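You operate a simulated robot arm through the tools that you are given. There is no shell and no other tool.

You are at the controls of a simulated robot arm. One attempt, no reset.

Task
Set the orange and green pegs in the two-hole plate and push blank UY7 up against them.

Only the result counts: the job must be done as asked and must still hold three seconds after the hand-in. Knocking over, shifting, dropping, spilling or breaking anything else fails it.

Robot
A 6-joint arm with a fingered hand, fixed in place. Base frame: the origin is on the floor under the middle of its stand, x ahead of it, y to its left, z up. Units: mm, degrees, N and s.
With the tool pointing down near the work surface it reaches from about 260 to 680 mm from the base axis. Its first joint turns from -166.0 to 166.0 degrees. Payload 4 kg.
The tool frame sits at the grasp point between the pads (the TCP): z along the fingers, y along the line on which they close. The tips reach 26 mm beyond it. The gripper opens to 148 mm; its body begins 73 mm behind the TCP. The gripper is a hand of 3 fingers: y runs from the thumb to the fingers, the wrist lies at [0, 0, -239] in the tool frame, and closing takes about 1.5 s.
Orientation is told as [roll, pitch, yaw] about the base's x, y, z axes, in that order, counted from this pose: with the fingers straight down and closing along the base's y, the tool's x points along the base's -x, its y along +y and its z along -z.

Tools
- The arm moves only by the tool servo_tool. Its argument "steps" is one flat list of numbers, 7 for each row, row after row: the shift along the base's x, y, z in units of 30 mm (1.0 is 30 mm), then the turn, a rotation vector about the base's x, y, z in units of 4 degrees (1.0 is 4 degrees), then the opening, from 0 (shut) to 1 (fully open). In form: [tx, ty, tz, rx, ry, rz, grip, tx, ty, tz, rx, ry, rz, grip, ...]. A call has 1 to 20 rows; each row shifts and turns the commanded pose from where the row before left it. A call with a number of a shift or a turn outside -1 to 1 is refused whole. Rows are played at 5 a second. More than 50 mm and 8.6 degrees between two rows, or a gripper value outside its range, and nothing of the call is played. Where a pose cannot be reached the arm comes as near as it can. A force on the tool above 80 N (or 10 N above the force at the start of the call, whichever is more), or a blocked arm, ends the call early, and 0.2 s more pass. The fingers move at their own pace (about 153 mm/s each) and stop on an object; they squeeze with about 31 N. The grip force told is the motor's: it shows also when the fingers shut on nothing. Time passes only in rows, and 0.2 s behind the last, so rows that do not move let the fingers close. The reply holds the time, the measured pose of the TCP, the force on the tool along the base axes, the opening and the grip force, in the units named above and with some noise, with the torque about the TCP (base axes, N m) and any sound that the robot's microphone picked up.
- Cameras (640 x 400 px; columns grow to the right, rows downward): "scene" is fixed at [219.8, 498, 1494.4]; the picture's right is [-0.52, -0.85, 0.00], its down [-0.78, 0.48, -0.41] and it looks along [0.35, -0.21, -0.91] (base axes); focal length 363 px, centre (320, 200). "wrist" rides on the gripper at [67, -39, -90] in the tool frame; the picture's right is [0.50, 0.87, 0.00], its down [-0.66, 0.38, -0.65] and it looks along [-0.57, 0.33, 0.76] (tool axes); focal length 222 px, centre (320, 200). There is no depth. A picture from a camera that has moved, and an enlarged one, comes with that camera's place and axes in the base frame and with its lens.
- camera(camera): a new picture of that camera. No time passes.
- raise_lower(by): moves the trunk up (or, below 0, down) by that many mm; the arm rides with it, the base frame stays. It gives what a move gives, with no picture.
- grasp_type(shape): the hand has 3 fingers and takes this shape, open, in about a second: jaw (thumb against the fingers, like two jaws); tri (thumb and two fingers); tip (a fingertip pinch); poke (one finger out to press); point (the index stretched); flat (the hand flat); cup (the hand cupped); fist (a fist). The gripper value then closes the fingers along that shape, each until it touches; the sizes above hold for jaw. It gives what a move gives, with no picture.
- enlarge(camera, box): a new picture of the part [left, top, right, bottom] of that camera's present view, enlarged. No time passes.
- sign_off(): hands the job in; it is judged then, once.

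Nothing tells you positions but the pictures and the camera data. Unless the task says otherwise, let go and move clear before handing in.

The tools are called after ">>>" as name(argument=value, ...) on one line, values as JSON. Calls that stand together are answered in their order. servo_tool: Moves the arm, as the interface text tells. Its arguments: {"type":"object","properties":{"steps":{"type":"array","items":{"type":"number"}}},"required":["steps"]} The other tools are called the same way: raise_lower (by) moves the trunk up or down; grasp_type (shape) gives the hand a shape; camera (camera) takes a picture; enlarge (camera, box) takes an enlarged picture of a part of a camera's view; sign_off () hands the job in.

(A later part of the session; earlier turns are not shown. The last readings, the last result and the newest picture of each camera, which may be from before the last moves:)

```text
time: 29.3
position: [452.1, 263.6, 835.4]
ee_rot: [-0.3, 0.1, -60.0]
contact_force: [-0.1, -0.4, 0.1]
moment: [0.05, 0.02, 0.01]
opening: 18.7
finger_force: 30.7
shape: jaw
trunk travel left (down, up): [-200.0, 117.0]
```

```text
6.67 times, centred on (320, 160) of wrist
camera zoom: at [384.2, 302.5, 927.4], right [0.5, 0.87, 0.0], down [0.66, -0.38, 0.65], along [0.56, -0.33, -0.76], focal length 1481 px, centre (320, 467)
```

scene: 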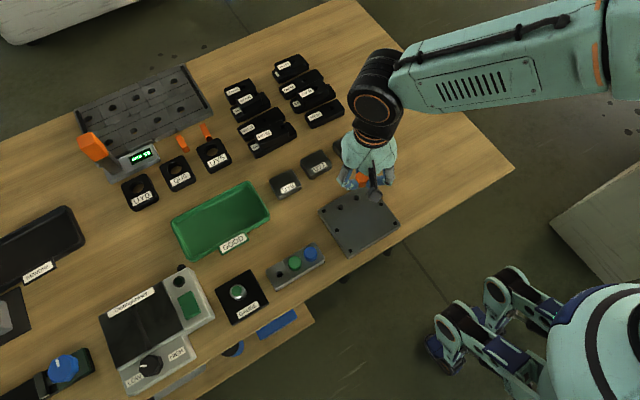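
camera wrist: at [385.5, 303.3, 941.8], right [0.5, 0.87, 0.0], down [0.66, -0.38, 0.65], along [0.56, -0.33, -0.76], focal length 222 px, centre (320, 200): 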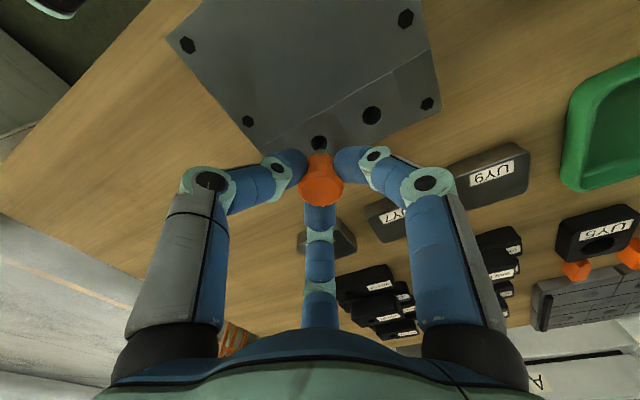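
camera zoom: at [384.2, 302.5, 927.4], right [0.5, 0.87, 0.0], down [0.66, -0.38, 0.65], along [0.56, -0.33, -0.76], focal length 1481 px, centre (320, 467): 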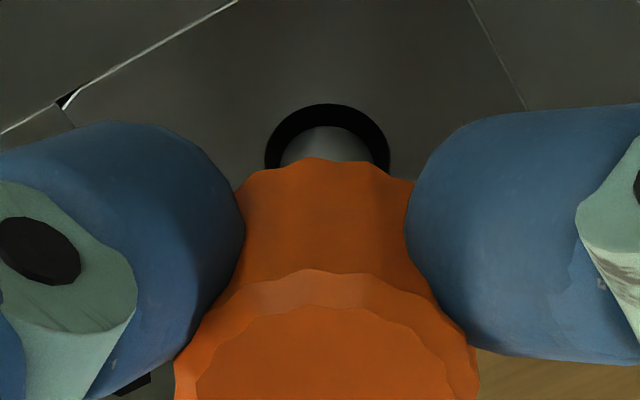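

The pin now looks concentric with the hole to within about half a millimetre. I lower in small steps.

>>> servo_tool(steps=[-0.01, 0, -0.07, 0, 0, 0, 0, 0, 0, -0.07, 0, 0, 0, 0, 0, 0, 0, 0, 0, 0, 0, 0, 0, 0, 0, 0, 0, 0])

>>> enlarge(camera="wrist", box=[280, 130, 360, 190])

```text
time: 30.3
position: [450.2, 263.0, 831.6]
ee_rot: [-0.3, 0.1, -60.1]
contact_force: [0.1, 0.2, 0.1]
moment: [0.0, -0.01, 0.01]
opening: 18.4
finger_force: 30.7
shape: jaw
trunk travel left (down, up): [-200.0, 117.0]
```

```text
6.67 times, centred on (320, 160) of wrist
camera zoom: at [383.9, 301.9, 922.7], right [0.5, 0.87, 0.0], down [0.66, -0.38, 0.65], along [0.56, -0.33, -0.76], focal length 1481 px, centre (320, 467)
```

zoom: 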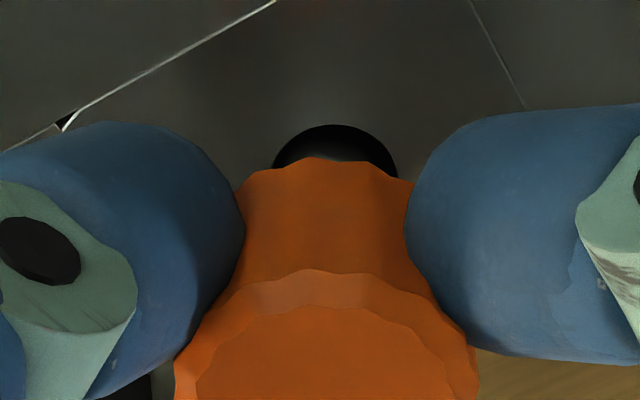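

The pin has entered the hole with no contact force. I shift about 0.5 mm toward +y to keep it centred and continue down.

>>> servo_tool(steps=[0.01, 0.02, -0.06, 0, 0, 0, 0, 0, 0, -0.07, 0, 0, 0, 0, 0, 0, 0, 0, 0, 0, 0, 0, 0, 0, 0, 0, 0, 0])

>>> enlarge(camera="wrist", box=[280, 130, 360, 190])

```text
time: 31.3
position: [451.6, 264.8, 827.1]
ee_rot: [-0.4, 0.0, -60.1]
contact_force: [0.7, -0.3, 0.1]
moment: [-0.01, 0.02, -0.01]
opening: 18.5
finger_force: 30.5
shape: jaw
trunk travel left (down, up): [-200.0, 117.0]
```

```text
6.67 times, centred on (320, 160) of wrist
camera zoom: at [384.5, 303.8, 918.3], right [0.5, 0.87, 0.0], down [0.66, -0.38, 0.65], along [0.56, -0.33, -0.76], focal length 1481 px, centre (320, 467)
```

zoom: 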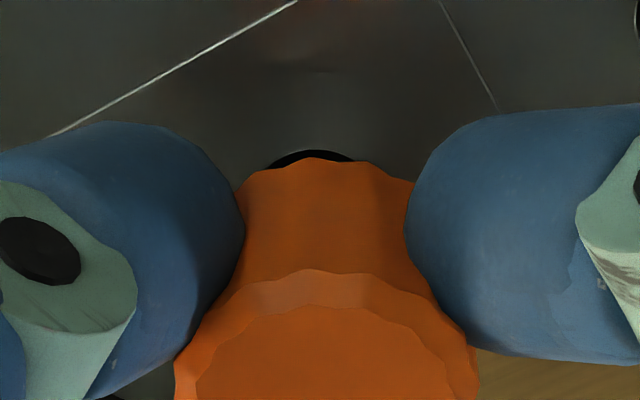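

The pin is about 8 mm into the hole with no side force, though this step drifted about 1 mm to +y. I trim back and keep going.

>>> servo_tool(steps=[-0.01, -0.03, 0, 0, 0, 0, 0, 0, 0, -0.06, 0, 0, 0, 0, 0, 0, -0.07, 0, 0, 0, 0, 0, 0, 0, 0, 0, 0, 0, 0, 0, 0, 0, 0, 0, 0])

>>> enlarge(camera="wrist", box=[260, 110, 380, 210])

```text
time: 32.5
position: [452.2, 262.1, 822.5]
ee_rot: [-0.2, 0.0, -59.9]
contact_force: [0.9, 0.2, 0.0]
moment: [-0.01, 0.03, 0.02]
opening: 18.5
finger_force: 31.0
shape: jaw
trunk travel left (down, up): [-200.0, 117.0]
```

```text
4.00 times, centred on (320, 160) of wrist
camera zoom: at [384.6, 301.9, 914.1], right [0.5, 0.87, 0.0], down [0.66, -0.38, 0.65], along [0.56, -0.33, -0.76], focal length 888 px, centre (320, 360)
```

zoom: 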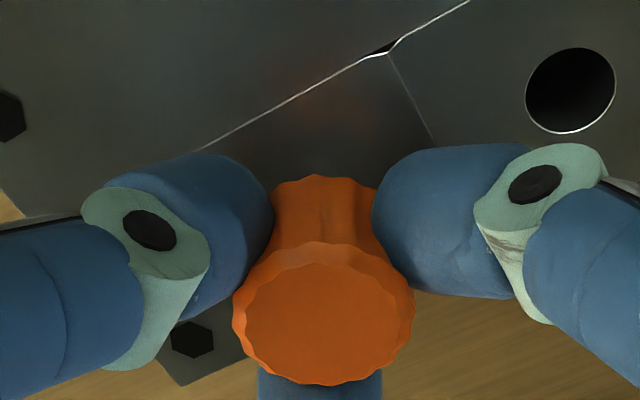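

The peg is about 7 mm above its seat, with forces near zero. I continue down.

>>> servo_tool(steps=[0, 0.01, -0.05, 0, 0, 0, 0, 0, 0, -0.05, 0, 0, 0, 0, 0, 0, -0.05, 0, 0, 0, 0, 0, 0, 0, 0, 0, 0, 0])

>>> enlarge(camera="wrist", box=[260, 110, 380, 210])

```text
time: 33.5
position: [451.3, 263.6, 818.3]
ee_rot: [-0.3, 0.1, -60.0]
contact_force: [-0.6, 0.3, 0.2]
moment: [0.02, -0.01, 0.04]
opening: 18.7
finger_force: 30.7
shape: jaw
trunk travel left (down, up): [-200.0, 117.0]
```

```text
4.00 times, centred on (320, 160) of wrist
camera zoom: at [384.3, 302.6, 910.1], right [0.5, 0.87, 0.0], down [0.66, -0.38, 0.65], along [0.56, -0.33, -0.76], focal length 888 px, centre (320, 360)
```

zoom: 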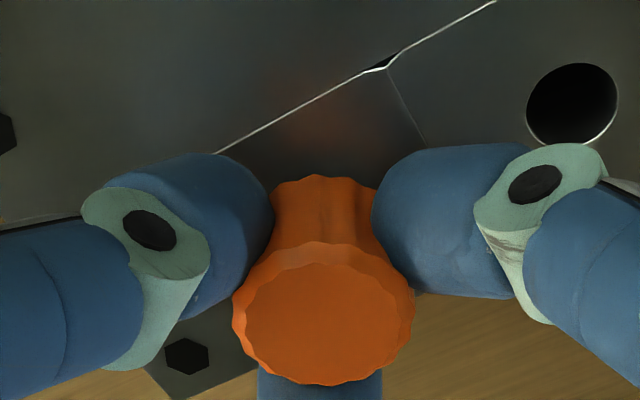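

About 3 mm of travel should remain, and forces are still zero. I go down in 1 mm steps until the cap seats.

>>> servo_tool(steps=[0, 0, -0.04, 0, 0, 0, 0, 0, 0, -0.04, 0, 0, 0, 0, 0, 0, 0, 0, 0, 0, 0])

>>> enlarge(camera="wrist", box=[260, 110, 380, 210])

```text
time: 34.3
position: [452.2, 263.4, 816.5]
ee_rot: [-0.3, 0.1, -60.0]
contact_force: [-0.5, 0.8, -0.9]
moment: [0.03, 0.01, -0.01]
opening: 18.4
finger_force: 31.2
shape: jaw
trunk travel left (down, up): [-200.0, 117.0]
```

```text
4.00 times, centred on (320, 160) of wrist
camera zoom: at [384.3, 302.2, 907.2], right [0.5, 0.87, 0.0], down [0.66, -0.38, 0.65], along [0.56, -0.33, -0.76], focal length 888 px, centre (320, 360)
```

zoom: 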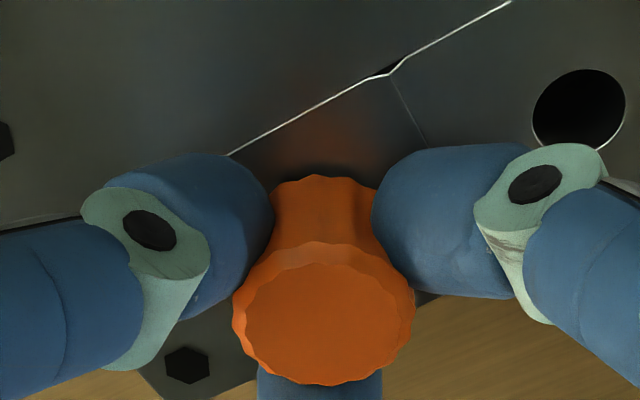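

No seat contact yet at TCP z≈816.9. I continue down in smaller steps.

>>> servo_tool(steps=[0, 0, -0.03, 0, 0, 0, 0, 0, 0, -0.02, 0, 0, 0, 0, 0, 0, 0, 0, 0, 0, 0])

>>> enlarge(camera="wrist", box=[260, 110, 380, 210])

```text
time: 35.1
position: [450.6, 264.4, 813.6]
ee_rot: [-0.3, 0.0, -59.9]
contact_force: [0.3, 0.3, -0.4]
moment: [0.01, 0.02, 0.04]
opening: 18.5
finger_force: 31.1
shape: jaw
trunk travel left (down, up): [-200.0, 117.0]
```

```text
4.00 times, centred on (320, 160) of wrist
camera zoom: at [383.2, 302.7, 905.6], right [0.5, 0.87, 0.0], down [0.66, -0.38, 0.65], along [0.56, -0.33, -0.76], focal length 888 px, centre (320, 360)
```

zoom: 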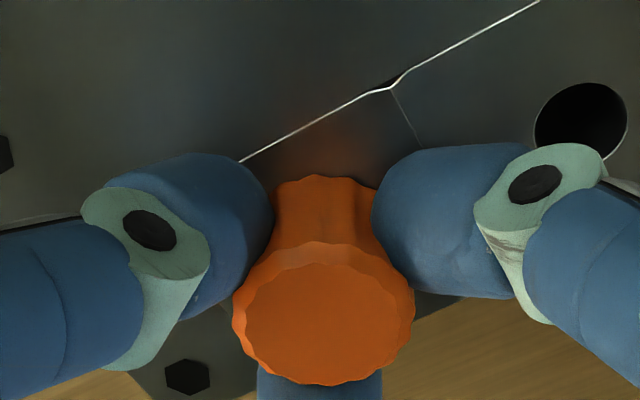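

Still free at z≈815.3, so I keep lowering about 1 mm at a time.

>>> servo_tool(steps=[0.01, 0, -0.04, 0, 0, 0, 0, 0, 0, 0, 0, 0, 0, 0, 0, 0, 0, 0, 0, 0, 0])

>>> enlarge(camera="wrist", box=[260, 110, 380, 210])

```text
time: 35.9
position: [450.1, 263.8, 813.7]
ee_rot: [-0.1, 0.1, -59.9]
contact_force: [1.1, 0.8, 10.5]
moment: [0.0, -0.04, 0.03]
opening: 19.0
finger_force: 31.0
shape: jaw
trunk travel left (down, up): [-200.0, 117.0]
```

```text
4.00 times, centred on (320, 160) of wrist
camera zoom: at [382.7, 302.4, 904.6], right [0.5, 0.87, 0.0], down [0.66, -0.38, 0.65], along [0.56, -0.33, -0.76], focal length 888 px, centre (320, 360)
```

zoom: 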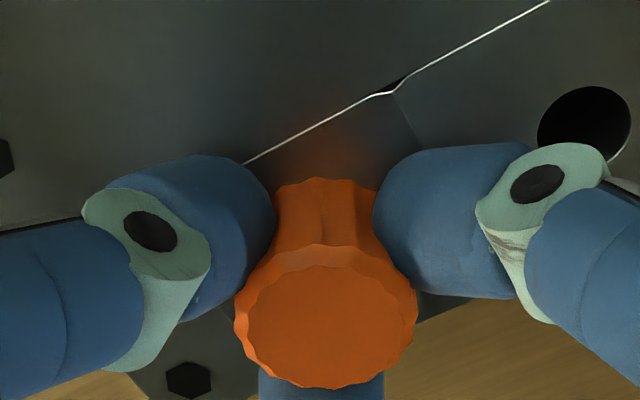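

A 10 N upward force shows that the cap has seated on the plate. I open the hand and lift straight up.

>>> servo_tool(steps=[0, 0, 0.02, 0, 0, 0, 0.15, 0, 0, 0, 0, 0, 0, 0.25, 0, 0, 0, 0, 0, 0, 0.4, 0, 0, 0, 0, 0, 0, 0.4])

>>> enlarge(camera="wrist", box=[220, 90, 420, 220])

```text
time: 36.9
position: [450.4, 263.9, 813.8]
ee_rot: [-0.3, 0.1, -59.9]
contact_force: [-0.6, 0.6, -0.7]
moment: [0.02, 0.03, 0.01]
opening: 58.7
finger_force: 0.1
shape: jaw
trunk travel left (down, up): [-200.0, 117.0]
```

```text
3.08 times, centred on (320, 155) of wrist
camera zoom: at [383.1, 302.2, 904.9], right [0.5, 0.87, 0.0], down [0.66, -0.38, 0.65], along [0.56, -0.33, -0.76], focal length 684 px, centre (320, 338)
```

zoom: 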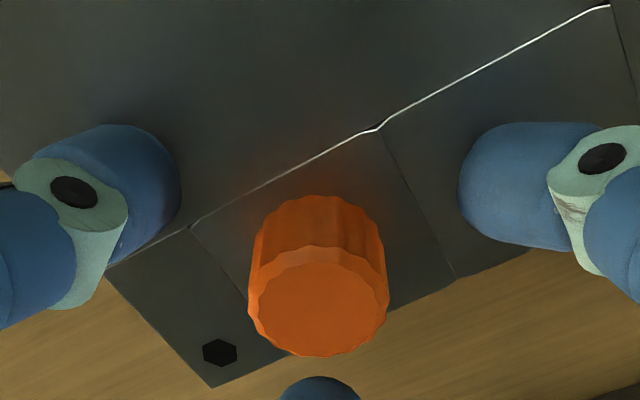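

Orange is seated in hole B and the hand is clear of it. I lift and travel to above the green peg.

>>> servo_tool(steps=[0, 0, 0.3, 0, 0, 0, 0.45, 0, 0, 0.6, 0, 0, 0, 0.5, 0, 0, 0.6, 0, 0, 0, 0.5, 0, 0, 0.6, 0, 0, 0, 0.5, -0.23, 0.77, 0, 0, 0, 0, 0.5, -0.23, 0.77, 0, 0, 0, 0, 0.5, -0.23, 0.77, 0, 0, 0, 0, 0.5, -0.23, 0.77, 0, 0, 0, 0, 0.5, -0.23, 0.77, 0, 0, 0, 0, 0.5, -0.23, 0.77, 0, 0, 0, 0, 0.5, -0.23, 0.77, 0, 0, 0, 0, 0.5, -0.23, 0.77, 0, 0, 0, 0, 0.5, 0, 0, 0, 0, 0, 0, 0.5, 0, 0, 0, 0, 0, 0, 0.5])

>>> camera(camera="wrist")

>>> enlarge(camera="wrist", box=[220, 90, 420, 220])

>>> enlarge(camera="scene", box=[255, 120, 415, 300])

```text
time: 39.9
position: [395.3, 447.9, 878.5]
ee_rot: [-0.3, 0.1, -60.0]
contact_force: [0.5, 0.7, -0.2]
moment: [0.01, -0.02, 0.03]
opening: 73.2
finger_force: 0.0
shape: jaw
trunk travel left (down, up): [-200.0, 117.0]
```

```text
taken
camera wrist: at [328.6, 487.5, 969.6], right [0.5, 0.87, 0.0], down [0.66, -0.38, 0.65], along [0.56, -0.33, -0.76], focal length 222 px, centre (320, 200)
```

wrist: 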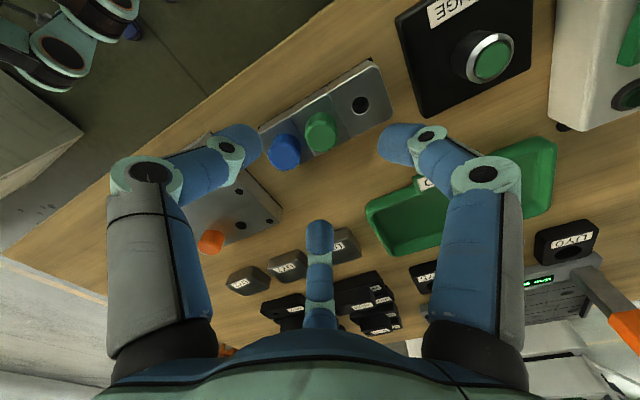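

```text
3.08 times, centred on (320, 155) of wrist
camera zoom: at [328.6, 487.5, 969.6], right [0.5, 0.87, 0.0], down [0.66, -0.38, 0.65], along [0.56, -0.33, -0.76], focal length 684 px, centre (320, 338)
```

zoom: 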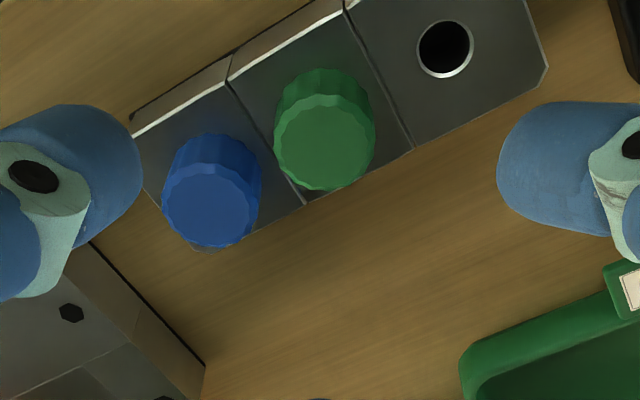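

```text
2.22 times, centred on (335, 210) of scene
camera zoom: at [219.8, 498.0, 1494.4], right [-0.52, -0.85, 0.0], down [-0.78, 0.48, -0.41], along [0.35, -0.21, -0.91], focal length 806 px, centre (287, 178)
```

zoom: 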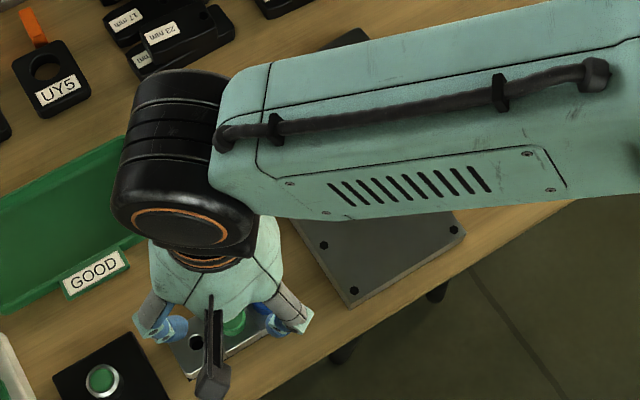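

The green cap is at (394.3, 450.1), about 1 mm from my axis. I descend partway with that correction.

>>> servo_tool(steps=[-0.035, 0.035, -0.4, 0, 0, 0, 0.4, 0, 0, -0.6, 0, 0, 0, 0.4, 0, 0, -0.6, 0, 0, 0, 0.4, 0, 0, -0.3, 0, 0, 0, 0.4, 0, 0, 0, 0, 0, 0, 0.4, 0, 0, 0, 0, 0, 0, 0.4])

>>> enlarge(camera="wrist", box=[220, 110, 420, 235])

```text
time: 41.3
position: [395.1, 449.5, 822.2]
ee_rot: [-0.5, 0.1, -60.0]
contact_force: [-0.5, 0.1, -0.3]
moment: [-0.02, -0.01, 0.0]
opening: 59.4
finger_force: 0.0
shape: jaw
trunk travel left (down, up): [-200.0, 117.0]
```

```text
3.20 times, centred on (320, 172) of wrist
camera zoom: at [328.2, 488.6, 913.7], right [0.5, 0.87, 0.0], down [0.66, -0.38, 0.65], along [0.56, -0.33, -0.76], focal length 711 px, centre (320, 288)
```

zoom: 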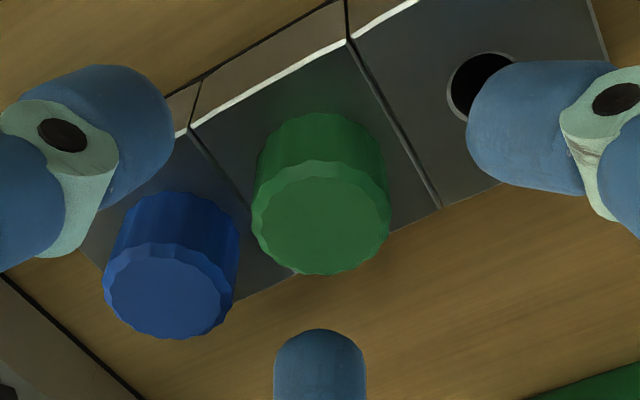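

Nearly centred. I apply the last trim and lower to the grasp height used for orange.

>>> servo_tool(steps=[-0.025, 0.01, -0.12, 0, 0, 0, 0.4, 0, 0, -0.12, 0, 0, 0, 0.4, 0, 0, 0, 0, 0, 0, 0.4, 0, 0, 0, 0, 0, 0, 0.4])

>>> enlarge(camera="wrist", box=[220, 110, 420, 235])

```text
time: 42.3
position: [394.3, 450.6, 813.3]
ee_rot: [-0.3, 0.0, -60.0]
contact_force: [-0.5, 0.5, -0.2]
moment: [0.0, -0.03, 0.03]
opening: 59.4
finger_force: 0.1
shape: jaw
trunk travel left (down, up): [-200.0, 117.0]
```

```text
3.20 times, centred on (320, 172) of wrist
camera zoom: at [327.0, 489.0, 905.5], right [0.5, 0.87, 0.0], down [0.66, -0.38, 0.65], along [0.56, -0.33, -0.76], focal length 711 px, centre (320, 288)
```

zoom: 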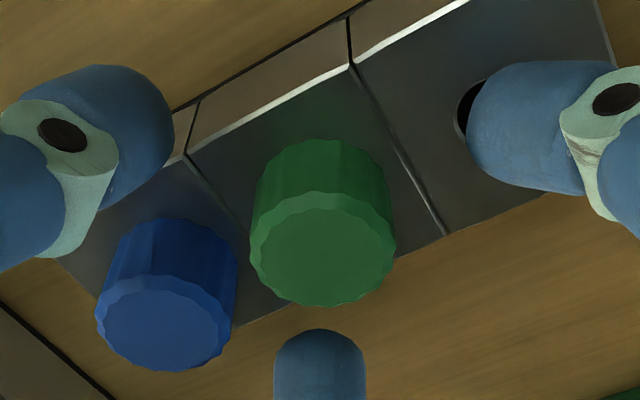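

The hand is aligned on the green cap, so I close the grip.

>>> servo_tool(steps=[0, 0, 0, 0, 0, 0, 0.25, 0, 0, 0, 0, 0, 0, 0.2, 0, 0, 0, 0, 0, 0, 0.1, 0, 0, 0, 0, 0, 0, 0, 0, 0, 0, 0, 0, 0, 0, 0, 0, 0, 0, 0, 0, 0])

>>> enlarge(camera="wrist", box=[220, 110, 420, 235])

```text
time: 43.7
position: [394.8, 449.0, 813.3]
ee_rot: [-0.3, 0.1, -60.0]
contact_force: [-0.8, -0.4, -0.1]
moment: [0.01, -0.04, 0.0]
opening: 18.6
finger_force: 30.6
shape: jaw
trunk travel left (down, up): [-200.0, 117.0]
```

```text
3.20 times, centred on (320, 172) of wrist
camera zoom: at [327.0, 489.0, 905.5], right [0.5, 0.87, 0.0], down [0.66, -0.38, 0.65], along [0.56, -0.33, -0.76], focal length 711 px, centre (320, 288)
```

zoom: 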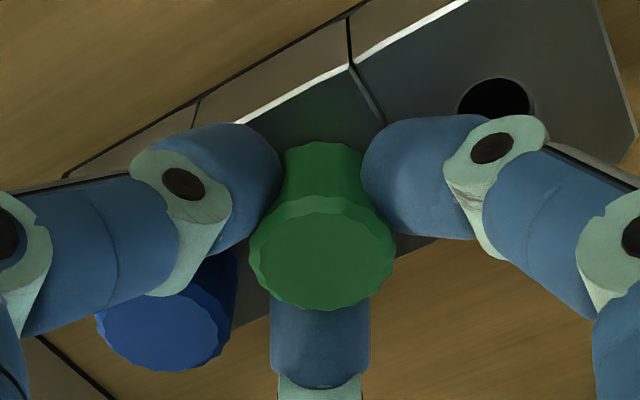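

The green cap is gripped just as orange was. I lift it clear and carry it to above hole A.

>>> servo_tool(steps=[0, 0, 0.1, 0, 0, 0, 0, 0, 0, 0.2, 0, 0, 0, 0, 0, 0, 0.3, 0, 0, 0, 0, 0, 0, 0.4, 0, 0, 0, 0, 0, 0, 0.5, 0, 0, 0, 0, 0, 0, 0.5, 0, 0, 0, 0, 0, 0, 0.4, 0, 0, 0, 0, 0.3, -0.8, 0, 0, 0, 0, 0, 0.315, -0.8, 0, 0, 0, 0, 0, 0.315, -0.8, 0, 0, 0, 0, 0, 0.315, -0.8, 0, 0, 0, 0, 0, 0.315, -0.8, 0, 0, 0, 0, 0, 0.3, -0.8, 0, 0, 0, 0, 0, 0, 0, 0, 0, 0, 0, 0, 0, 0, 0, 0, 0, 0, 0])

>>> camera(camera="wrist")

>>> enlarge(camera="wrist", box=[220, 70, 420, 235])

```text
time: 46.9
position: [446.6, 304.8, 884.8]
ee_rot: [-0.3, 0.1, -60.0]
contact_force: [0.6, 0.6, -0.3]
moment: [0.0, 0.03, 0.02]
opening: 18.5
finger_force: 31.2
shape: jaw
trunk travel left (down, up): [-200.0, 117.0]
```

```text
taken
camera wrist: at [379.9, 344.6, 976.0], right [0.5, 0.87, 0.0], down [0.66, -0.38, 0.65], along [0.56, -0.33, -0.76], focal length 222 px, centre (320, 200)
```

wrist: 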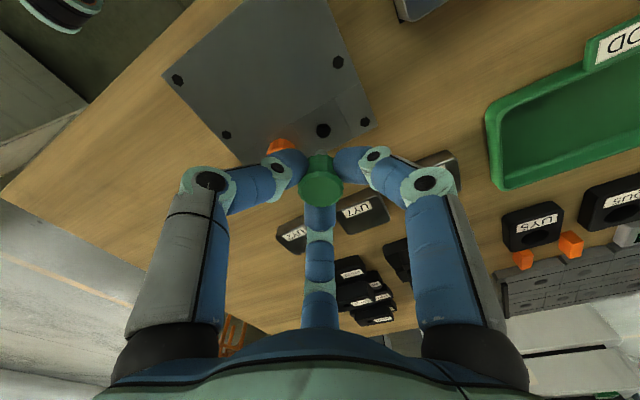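

```text
2.42 times, centred on (320, 152) of wrist
camera zoom: at [379.9, 344.6, 976.0], right [0.5, 0.87, 0.0], down [0.66, -0.38, 0.65], along [0.56, -0.33, -0.76], focal length 538 px, centre (320, 315)
```

zoom: 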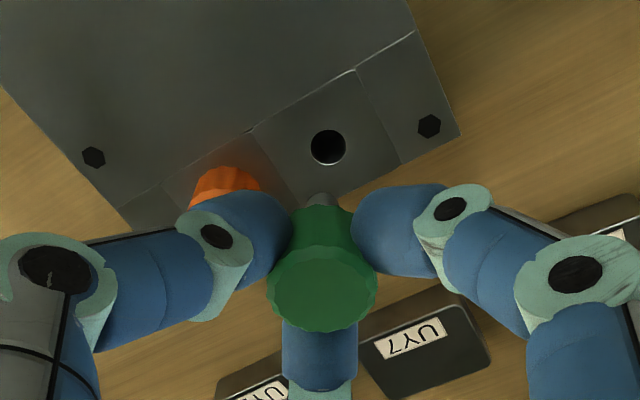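

Hole A measures (451.4, 305.8), so I shift about +4 mm in x and descend partway.

>>> servo_tool(steps=[0.13, -0.01, -0.3, 0, 0, 0, 0, 0, 0, -0.5, 0, 0, 0, 0, 0, 0, -0.5, 0, 0, 0, 0, 0, 0, -0.1, 0, 0, 0, 0, 0, 0, 0, 0, 0, 0, 0, 0, 0, 0, 0, 0, 0, 0])

>>> enlarge(camera="wrist", box=[280, 130, 360, 190])

>>> camera(camera="wrist")

```text
time: 48.3
position: [453.9, 305.8, 841.9]
ee_rot: [-0.4, 0.2, -60.0]
contact_force: [-0.5, 0.9, -0.3]
moment: [0.0, -0.03, -0.02]
opening: 18.3
finger_force: 30.7
shape: jaw
trunk travel left (down, up): [-200.0, 117.0]
```

```text
6.67 times, centred on (320, 160) of wrist
camera zoom: at [386.2, 344.2, 934.3], right [0.5, 0.87, 0.0], down [0.66, -0.38, 0.65], along [0.56, -0.33, -0.76], focal length 1481 px, centre (320, 467)
```

zoom: 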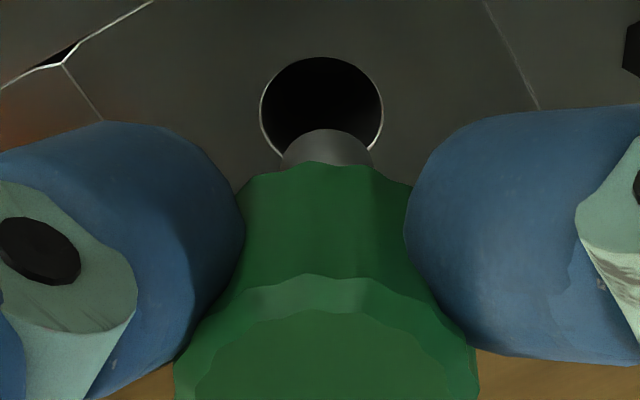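

```text
taken
camera wrist: at [386.2, 344.2, 934.3], right [0.5, 0.87, 0.0], down [0.66, -0.38, 0.65], along [0.56, -0.33, -0.76], focal length 222 px, centre (320, 200)
```

wrist: 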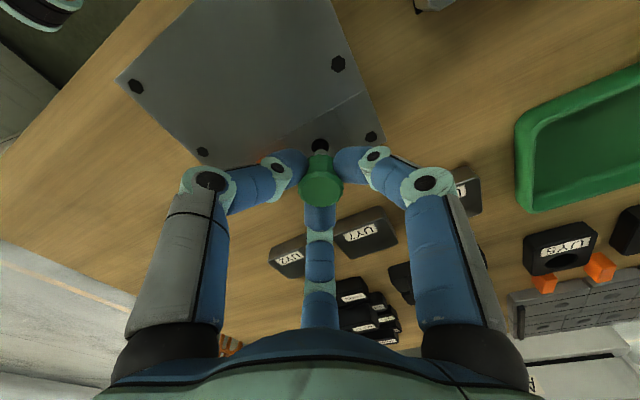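

The pin needs about (-1.95, +0.4) mm to centre over hole A. I trim and lower 5 mm.

>>> servo_tool(steps=[-0.065, 0.015, -0.08, 0, 0, 0, 0, 0, 0, -0.08, 0, 0, 0, 0, 0, 0, 0, 0, 0, 0, 0, 0, 0, 0, 0, 0, 0, 0])

>>> enlarge(camera="wrist", box=[280, 130, 360, 190])

```text
time: 49.3
position: [451.1, 305.4, 838.3]
ee_rot: [-0.4, 0.1, -60.0]
contact_force: [0.2, 0.4, -1.2]
moment: [-0.01, 0.03, 0.02]
opening: 18.4
finger_force: 31.0
shape: jaw
trunk travel left (down, up): [-200.0, 117.0]
```

```text
6.67 times, centred on (320, 160) of wrist
camera zoom: at [384.0, 345.0, 929.8], right [0.5, 0.87, 0.0], down [0.66, -0.38, 0.65], along [0.56, -0.33, -0.76], focal length 1481 px, centre (320, 467)
```

zoom: 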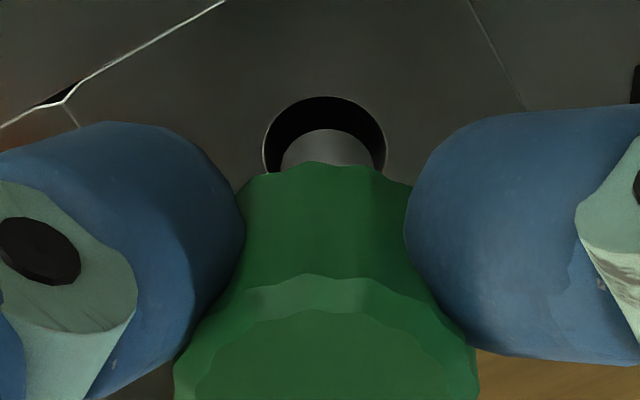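

Well centred over hole A, within about 0.4 mm. I lower the pin into the hole mouth.

>>> servo_tool(steps=[-0.01, -0.005, -0.1, 0, 0, 0, 0, 0, 0, -0.1, 0, 0, 0, 0, 0, 0, 0, 0, 0, 0, 0, 0, 0, 0, 0, 0, 0, 0])

>>> enlarge(camera="wrist", box=[280, 130, 360, 190])

```text
time: 50.3
position: [451.6, 305.7, 832.6]
ee_rot: [-0.2, 0.1, -60.0]
contact_force: [-0.2, 0.3, 0.2]
moment: [0.01, -0.01, -0.01]
opening: 18.5
finger_force: 30.8
shape: jaw
trunk travel left (down, up): [-200.0, 117.0]
```

```text
6.67 times, centred on (320, 160) of wrist
camera zoom: at [384.3, 345.0, 923.5], right [0.5, 0.87, 0.0], down [0.66, -0.38, 0.65], along [0.56, -0.33, -0.76], focal length 1481 px, centre (320, 467)
```

zoom: 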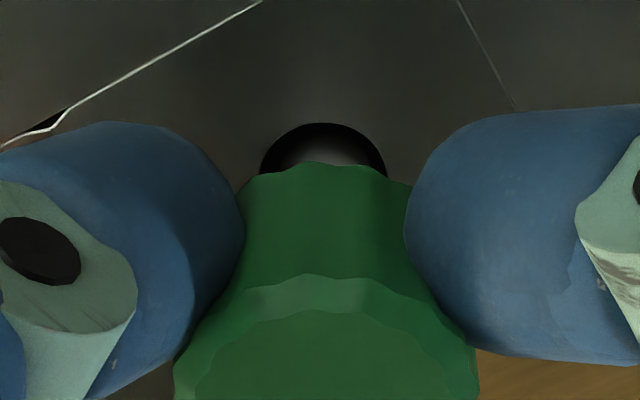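

The pin tip is in hole A with no force. I continue down with a slight trim.

>>> servo_tool(steps=[-0.005, -0.012, -0.09, 0, 0, 0, 0, 0, 0, -0.09, 0, 0, 0, 0, 0, 0, 0, 0, 0, 0, 0, 0, 0, 0, 0, 0, 0, 0])

>>> enlarge(camera="wrist", box=[260, 110, 380, 210])

```text
time: 51.3
position: [451.0, 304.5, 826.5]
ee_rot: [-0.3, 0.1, -60.0]
contact_force: [-1.2, -0.1, -0.1]
moment: [0.02, 0.03, 0.02]
opening: 18.5
finger_force: 30.8
shape: jaw
trunk travel left (down, up): [-200.0, 117.0]
```

```text
4.00 times, centred on (320, 160) of wrist
camera zoom: at [383.8, 343.9, 918.3], right [0.5, 0.87, 0.0], down [0.66, -0.38, 0.65], along [0.56, -0.33, -0.76], focal length 888 px, centre (320, 360)
```

zoom: 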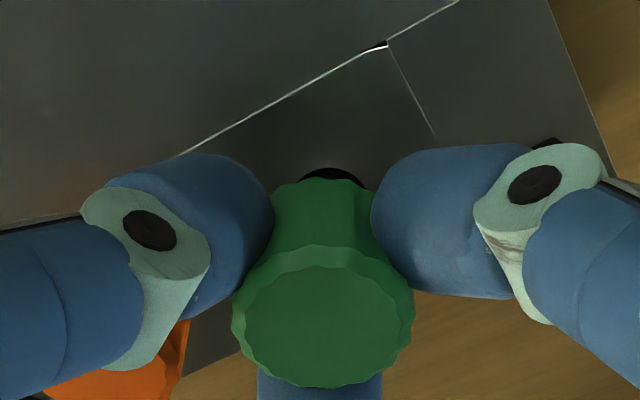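

The pin is about 8 mm in and the fingers stay clear of orange. I continue down.

>>> servo_tool(steps=[0.01, 0.01, -0.09, 0, 0, 0, 0, 0, 0, -0.09, 0, 0, 0, 0, 0, 0, -0.09, 0, 0, 0, 0, 0, 0, 0, 0, 0, 0, 0, 0, 0, 0, 0, 0, 0, 0])

>>> enlarge(camera="wrist", box=[260, 110, 380, 210])

```text
time: 52.5
position: [451.1, 304.6, 819.4]
ee_rot: [-0.3, 0.1, -59.9]
contact_force: [0.1, 0.6, 0.0]
moment: [0.0, -0.02, 0.01]
opening: 18.7
finger_force: 31.2
shape: jaw
trunk travel left (down, up): [-200.0, 117.0]
```

```text
4.00 times, centred on (320, 160) of wrist
camera zoom: at [384.3, 344.0, 910.6], right [0.5, 0.87, 0.0], down [0.66, -0.38, 0.65], along [0.56, -0.33, -0.76], focal length 888 px, centre (320, 360)
```

zoom: 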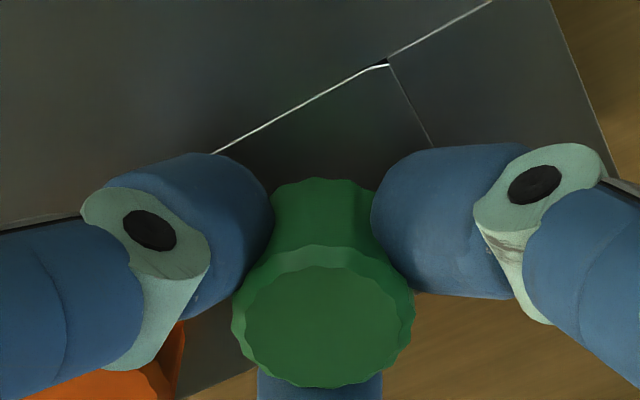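

The TCP is at about z=820.3, with seating expected near 814.5. I take the last few millimetres in small steps.

>>> servo_tool(steps=[0, 0, -0.05, 0, 0, 0, 0, 0, 0, -0.05, 0, 0, 0, 0, 0, 0, -0.04, 0, 0, 0, 0, 0, 0, 0, 0, 0, 0, 0])

>>> enlarge(camera="wrist", box=[260, 110, 380, 210])

```text
time: 53.5
position: [451.2, 304.8, 814.6]
ee_rot: [-0.3, 0.1, -60.0]
contact_force: [-0.1, -0.7, -1.1]
moment: [0.02, 0.01, 0.01]
opening: 18.2
finger_force: 30.9
shape: jaw
trunk travel left (down, up): [-200.0, 117.0]
```

```text
4.00 times, centred on (320, 160) of wrist
camera zoom: at [384.2, 344.0, 906.1], right [0.5, 0.87, 0.0], down [0.66, -0.38, 0.65], along [0.56, -0.33, -0.76], focal length 888 px, centre (320, 360)
```

zoom: 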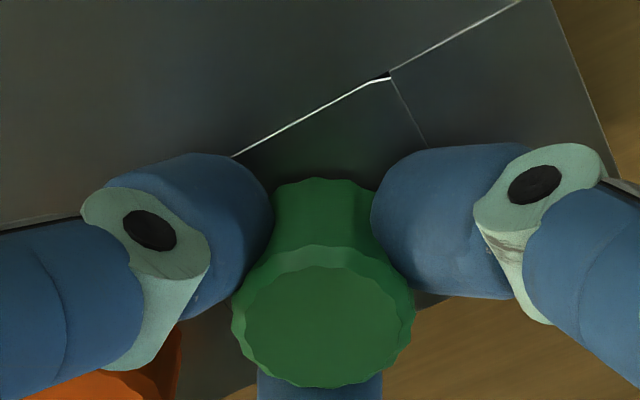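

>>> servo_tool(steps=[0, 0, -0.04, 0, 0, 0, 0, 0, 0, 0, 0, 0, 0, 0, 0, 0, 0, 0, 0, 0, 0])

>>> enlarge(camera="wrist", box=[260, 110, 380, 210])

```text
time: 54.3
position: [451.2, 305.0, 813.1]
ee_rot: [-0.3, 0.1, -60.1]
contact_force: [-0.5, 0.8, -0.2]
moment: [0.0, -0.01, -0.01]
opening: 18.7
finger_force: 31.2
shape: jaw
trunk travel left (down, up): [-200.0, 117.0]
```

```text
4.00 times, centred on (320, 160) of wrist
camera zoom: at [384.4, 344.6, 905.1], right [0.5, 0.87, 0.0], down [0.66, -0.38, 0.65], along [0.56, -0.33, -0.76], focal length 888 px, centre (320, 360)
```

zoom: 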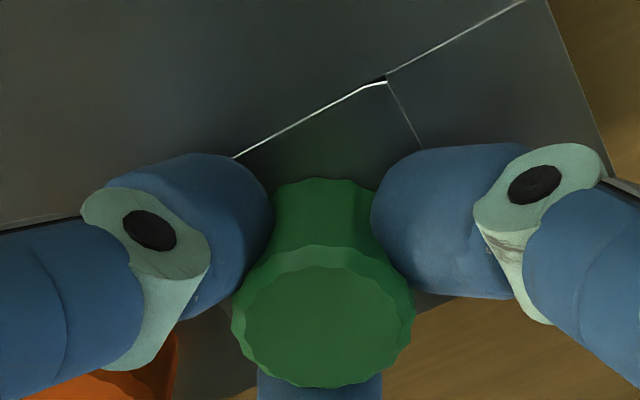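

Still free at z≈814.8; green was gripped half a millimetre lower, so it should seat near 814. One more millimetre down.

>>> servo_tool(steps=[0, 0, -0.04, 0, 0, 0, 0, 0, 0, 0, 0, 0, 0, 0, 0, 0, 0, 0, 0, 0, 0])

>>> enlarge(camera="wrist", box=[260, 110, 380, 210])

```text
time: 55.1
position: [452.6, 304.4, 813.5]
ee_rot: [-0.3, 0.1, -60.1]
contact_force: [0.1, 0.1, 3.0]
moment: [-0.03, 0.0, -0.01]
opening: 18.6
finger_force: 31.5
shape: jaw
trunk travel left (down, up): [-200.0, 117.0]
```

```text
4.00 times, centred on (320, 160) of wrist
camera zoom: at [384.6, 344.5, 904.5], right [0.5, 0.87, 0.0], down [0.66, -0.38, 0.65], along [0.56, -0.33, -0.76], focal length 888 px, centre (320, 360)
```

zoom: 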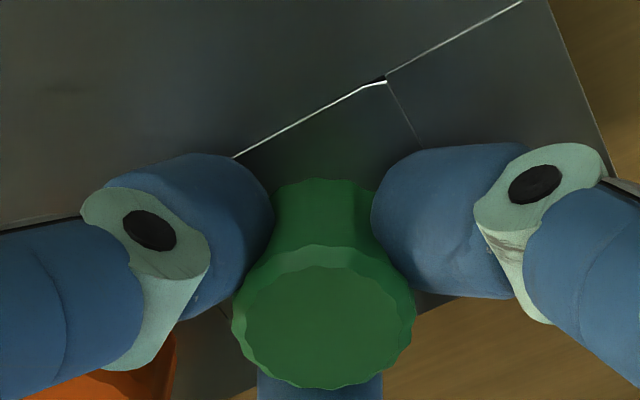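

First contact shows at 3 N. I press down very slightly more to make sure it is seated, then release and lift.

>>> servo_tool(steps=[0, 0, -0.02, 0, 0, 0, 0, 0, 0, 0, 0, 0, 0, 0])

>>> servo_tool(steps=[0, 0, 0.01, 0, 0, 0, 0.15, 0, 0, 0, 0, 0, 0, 0.25, 0, 0, 0, 0, 0, 0, 0.4, 0, 0, 0, 0, 0, 0, 0.4])

>>> enlarge(camera="wrist", box=[220, 90, 420, 220])

```text
time: 55.7
position: [451.4, 304.9, 812.5]
ee_rot: [-0.2, 0.1, -60.0]
contact_force: [-1.1, 1.7, 9.5]
moment: [0.0, 0.01, 0.03]
opening: 19.0
finger_force: 31.0
shape: jaw
trunk travel left (down, up): [-200.0, 117.0]
```

```text
time: 56.7
position: [452.0, 304.9, 813.5]
ee_rot: [-0.2, 0.1, -60.0]
contact_force: [0.0, -0.6, 2.4]
moment: [0.03, 0.04, 0.02]
opening: 58.2
finger_force: 0.0
shape: jaw
trunk travel left (down, up): [-200.0, 117.0]
```

```text
3.08 times, centred on (320, 155) of wrist
camera zoom: at [384.7, 343.8, 903.9], right [0.5, 0.87, 0.0], down [0.66, -0.38, 0.65], along [0.56, -0.33, -0.76], focal length 684 px, centre (320, 338)
```

zoom: 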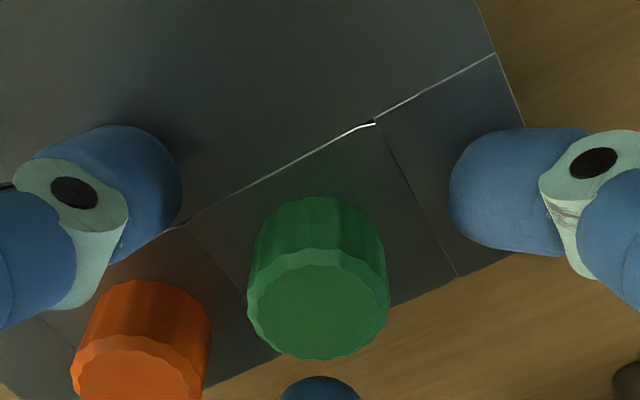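

Both pegs are seated and released. I lift, turn the hand +30° for the blank, and look at UY7 and its neighbours.

>>> servo_tool(steps=[0, 0, 0.2, 0, 0, 0, 0.4, 0, 0, 0.5, 0, 0, 0, 0.4, 0, 0, 0.8, 0, 0, 0, 0.5, 0, 0, 0.8, 0, 0, 0, 0.6, 0.1, -0.04, 0.8, 0, 0, 0, 0.8, 0.1, -0.04, 0, 0, 0, 0.9375, 1, 0.1, -0.04, 0, 0, 0, 0.9375, 1, 0.1, -0.04, 0, 0, 0, 0.9375, 1, 0.1, -0.04, 0, 0, 0, 0.9375, 1, 0.1, -0.04, 0, 0, 0, 0.9375, 1, 0.1, -0.04, 0, 0, 0, 0.9375, 1, 0, 0, 0, 0, 0, 0.9375, 1, 0, 0, 0, 0, 0, 0.9375, 1, 0, 0, 0, 0, 0, 0, 1, 0, 0, 0, 0, 0, 0, 1])

>>> camera(camera="wrist")

>>> enlarge(camera="wrist", box=[180, 100, 460, 280])

>>> camera(camera="scene")

```text
time: 59.9
position: [473.6, 296.3, 904.0]
ee_rot: [-0.2, 0.1, -30.0]
contact_force: [-0.3, -0.4, -0.5]
moment: [-0.01, 0.0, -0.01]
opening: 147.8
finger_force: 0.0
shape: jaw
trunk travel left (down, up): [-200.0, 117.0]
```

```text
taken
camera wrist: at [395.7, 297.0, 996.6], right [0.0, 1.0, 0.0], down [0.76, 0.0, 0.65], along [0.65, 0.0, -0.76], focal length 222 px, centre (320, 200)
```

wrist: 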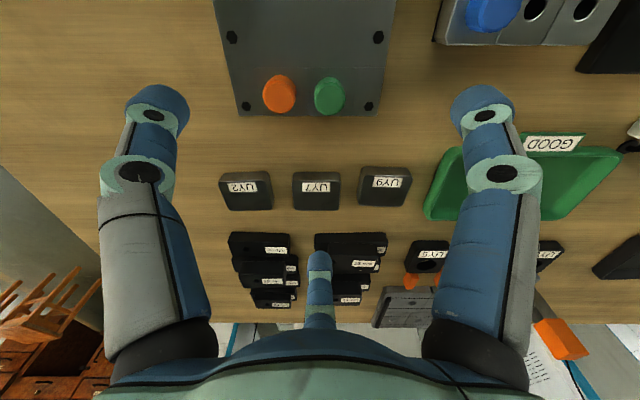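

```text
2.22 times, centred on (320, 190) of wrist
camera zoom: at [395.7, 297.0, 996.6], right [0.0, 1.0, 0.0], down [0.76, 0.0, 0.65], along [0.65, 0.0, -0.76], focal length 494 px, centre (320, 222)
```

zoom: 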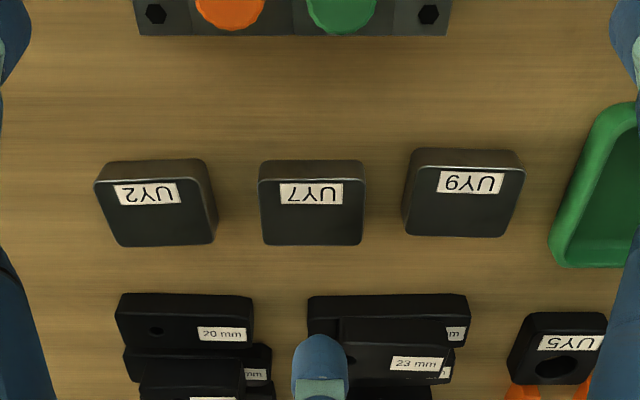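

```text
taken
```

scene: 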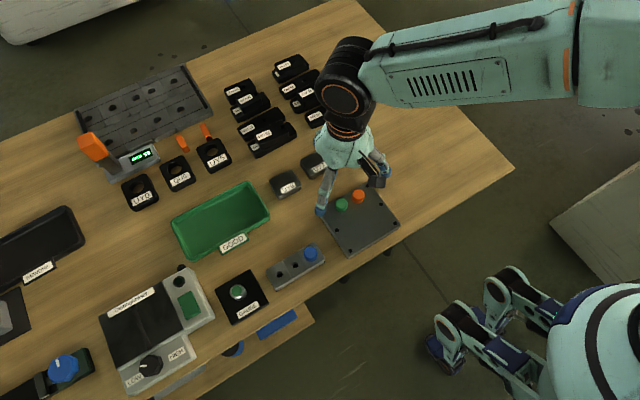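

UY7 measures about 45 × 56 × 20 mm and is centred near (568, 292), with gaps of only 23 to 26 mm to UY9 and UY2. I'll bring the wide-open hand down with one finger behind UY7 and the other two in the free lane in front. Closing the hand will then slide UY7 out of the row into the grasp.

>>> servo_tool(steps=[0.67, -0.06, 0, 0, 0, 0, 0.87, 0.67, -0.06, 0, 0, 0, 0, 0.87, 0.67, -0.06, -0.3, 0, 0, 0, 0.87, 0, 0, -0.6, 0, 0, 0, 0.87, 0, 0, -0.6, 0, 0, 0, 0.87, 0, 0, 0, 0, 0, 0, 0.87, 0, 0, 0, 0, 0, 0, 0.87])

>>> camera(camera="wrist")

>>> enlarge(camera="wrist", box=[180, 100, 460, 280])

```text
time: 61.5
position: [532.8, 293.3, 858.0]
ee_rot: [-0.3, 0.2, -30.0]
contact_force: [0.5, -1.0, 0.9]
moment: [0.01, -0.03, 0.0]
opening: 128.7
finger_force: 0.1
shape: jaw
trunk travel left (down, up): [-200.0, 117.0]
```

```text
taken
camera wrist: at [455.4, 293.2, 949.0], right [0.0, 1.0, 0.0], down [0.76, 0.0, 0.65], along [0.65, 0.0, -0.76], focal length 222 px, centre (320, 200)
```

wrist: 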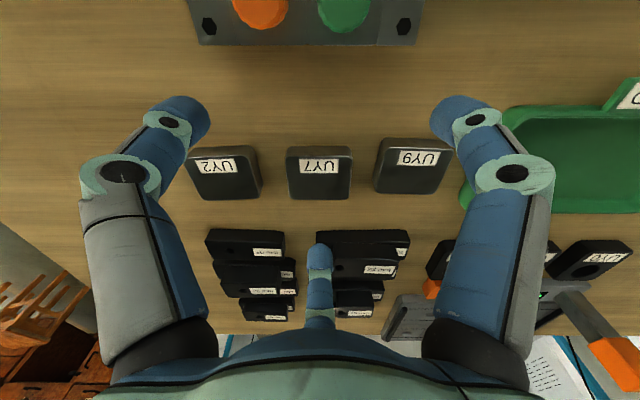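

```text
2.22 times, centred on (320, 190) of wrist
camera zoom: at [455.4, 293.2, 949.0], right [0.0, 1.0, 0.0], down [0.76, 0.0, 0.65], along [0.65, 0.0, -0.76], focal length 494 px, centre (320, 222)
```

zoom: 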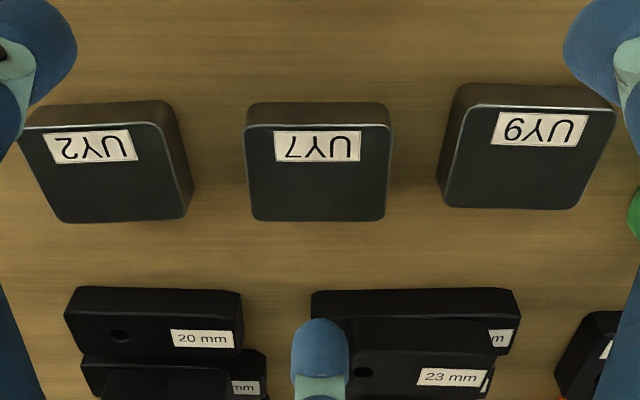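

The hand is placed well: the far finger is over the gap behind UY7 and the near fingers are over the lane. I shift 1 mm in y and descend to about 10 mm above the table.

>>> servo_tool(steps=[0, -0.035, -0.5, 0, 0, 0, 0.87, 0, 0, -0.5, 0, 0, 0, 0.87, 0, 0, -0.4, 0, 0, 0, 0.87, 0, 0, -0.3, 0, 0, 0, 0.87, 0, 0, 0, 0, 0, 0, 0.87, 0, 0, 0, 0, 0, 0, 0.87])

>>> camera(camera="wrist")

>>> enlarge(camera="wrist", box=[180, 60, 460, 260])

```text
time: 62.9
position: [533.7, 287.6, 807.7]
ee_rot: [-0.3, 0.0, -30.0]
contact_force: [0.2, 0.8, 0.4]
moment: [-0.01, -0.02, 0.01]
opening: 129.1
finger_force: 0.0
shape: jaw
trunk travel left (down, up): [-200.0, 117.0]
```

```text
taken
camera wrist: at [455.2, 288.8, 899.6], right [0.0, 1.0, 0.0], down [0.76, 0.0, 0.65], along [0.65, 0.0, -0.76], focal length 222 px, centre (320, 200)
```

wrist: 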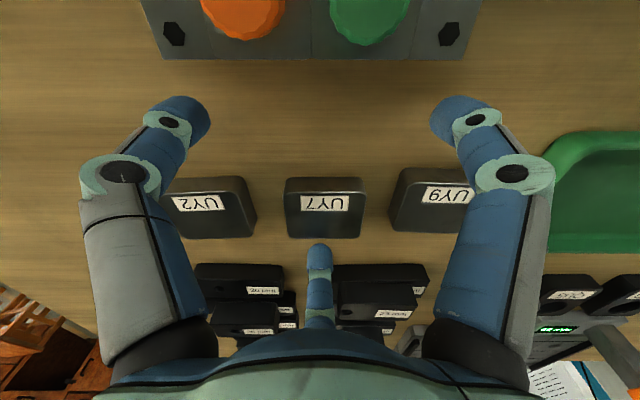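

```text
2.00 times, centred on (320, 160) of wrist
camera zoom: at [455.2, 288.8, 899.6], right [0.0, 1.0, 0.0], down [0.76, 0.0, 0.65], along [0.65, 0.0, -0.76], focal length 444 px, centre (320, 280)
```

zoom: 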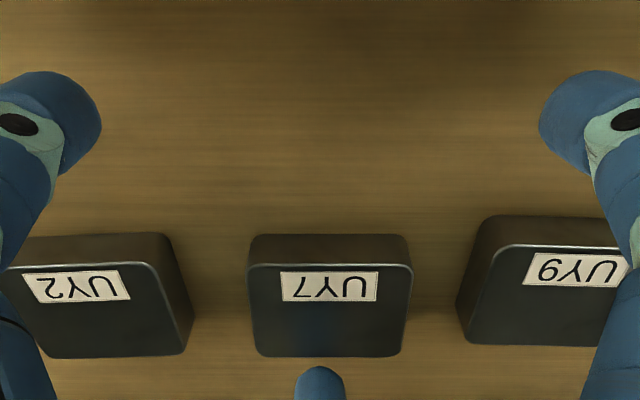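

The drift left me about 3 mm off in y, so I correct that and descend to about 4 mm above the table.

>>> servo_tool(steps=[0, 0.09, -0.1, 0, 0, 0, 0.87, 0, 0, -0.1, 0, 0, 0, 0.87, 0, 0, -0.1, 0, 0, 0, 0.87, 0, 0, 0, 0, 0, 0, 0.87, 0, 0, 0, 0, 0, 0, 0.87])

>>> enlarge(camera="wrist", box=[180, 60, 460, 260])

```text
time: 64.1
position: [533.6, 292.1, 799.4]
ee_rot: [-0.3, 0.1, -30.0]
contact_force: [1.0, 0.0, 1.2]
moment: [0.0, -0.06, 0.0]
opening: 129.3
finger_force: 0.1
shape: jaw
trunk travel left (down, up): [-200.0, 117.0]
```

```text
2.00 times, centred on (320, 160) of wrist
camera zoom: at [455.2, 293.2, 890.7], right [0.0, 1.0, 0.0], down [0.76, 0.0, 0.65], along [0.65, 0.0, -0.76], focal length 444 px, centre (320, 280)
```

zoom: 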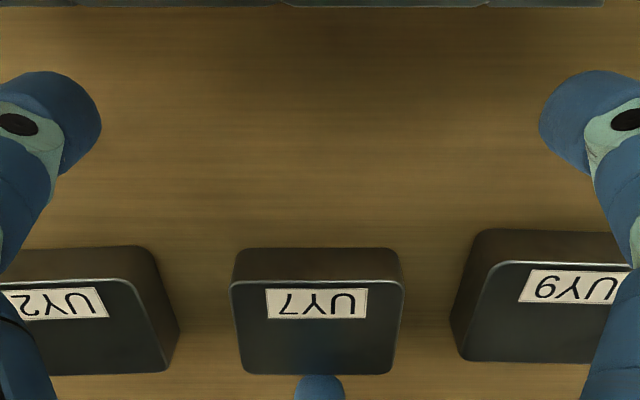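

Tips are at about 774. I lower in millimetre steps, watching for light table contact, to learn the table height.

>>> servo_tool(steps=[0, -0.03, -0.05, 0, 0, 0, 0.87, 0, 0, -0.05, 0, 0, 0, 0.87, 0, 0, 0, 0, 0, 0, 0.87, 0, 0, 0, 0, 0, 0, 0.87])

>>> enlarge(camera="wrist", box=[180, 60, 460, 260])

```text
time: 65.1
position: [532.9, 293.4, 796.5]
ee_rot: [-0.3, 0.1, -30.0]
contact_force: [0.9, 0.5, 0.6]
moment: [-0.02, -0.03, -0.03]
opening: 129.2
finger_force: 0.0
shape: jaw
trunk travel left (down, up): [-200.0, 117.0]
```

```text
2.00 times, centred on (320, 160) of wrist
camera zoom: at [455.7, 292.8, 888.1], right [0.0, 1.0, 0.0], down [0.76, 0.0, 0.65], along [0.65, 0.0, -0.76], focal length 444 px, centre (320, 280)
```

zoom: 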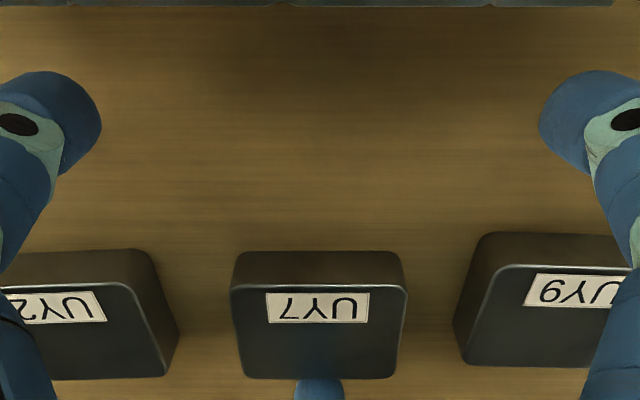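

No contact yet, with tips at about 771.8. I go 2 mm lower for a better purchase on the blank.

>>> servo_tool(steps=[0, -0.03, -0.06, 0, 0, 0, 0.87, 0, 0, 0, 0, 0, 0, 0.87, 0, 0, 0, 0, 0, 0, 0.87])

>>> enlarge(camera="wrist", box=[180, 60, 460, 260])

```text
time: 65.9
position: [533.8, 291.6, 794.2]
ee_rot: [-0.3, 0.0, -30.0]
contact_force: [1.4, 1.0, 0.5]
moment: [-0.01, -0.03, 0.01]
opening: 129.2
finger_force: 0.0
shape: jaw
trunk travel left (down, up): [-200.0, 117.0]
```

```text
2.00 times, centred on (320, 160) of wrist
camera zoom: at [455.9, 291.8, 886.6], right [0.0, 1.0, 0.0], down [0.76, 0.0, 0.65], along [0.65, 0.0, -0.76], focal length 444 px, centre (320, 280)
```

zoom: 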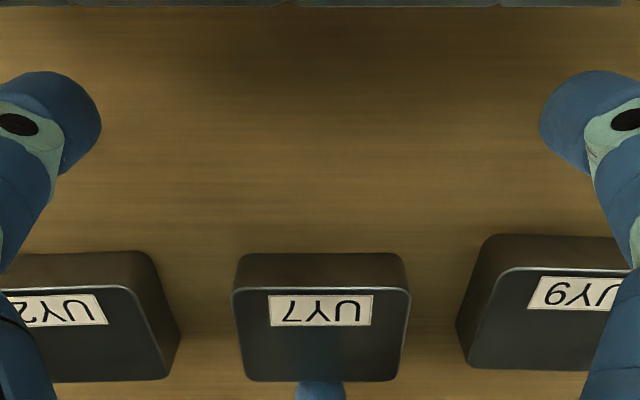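

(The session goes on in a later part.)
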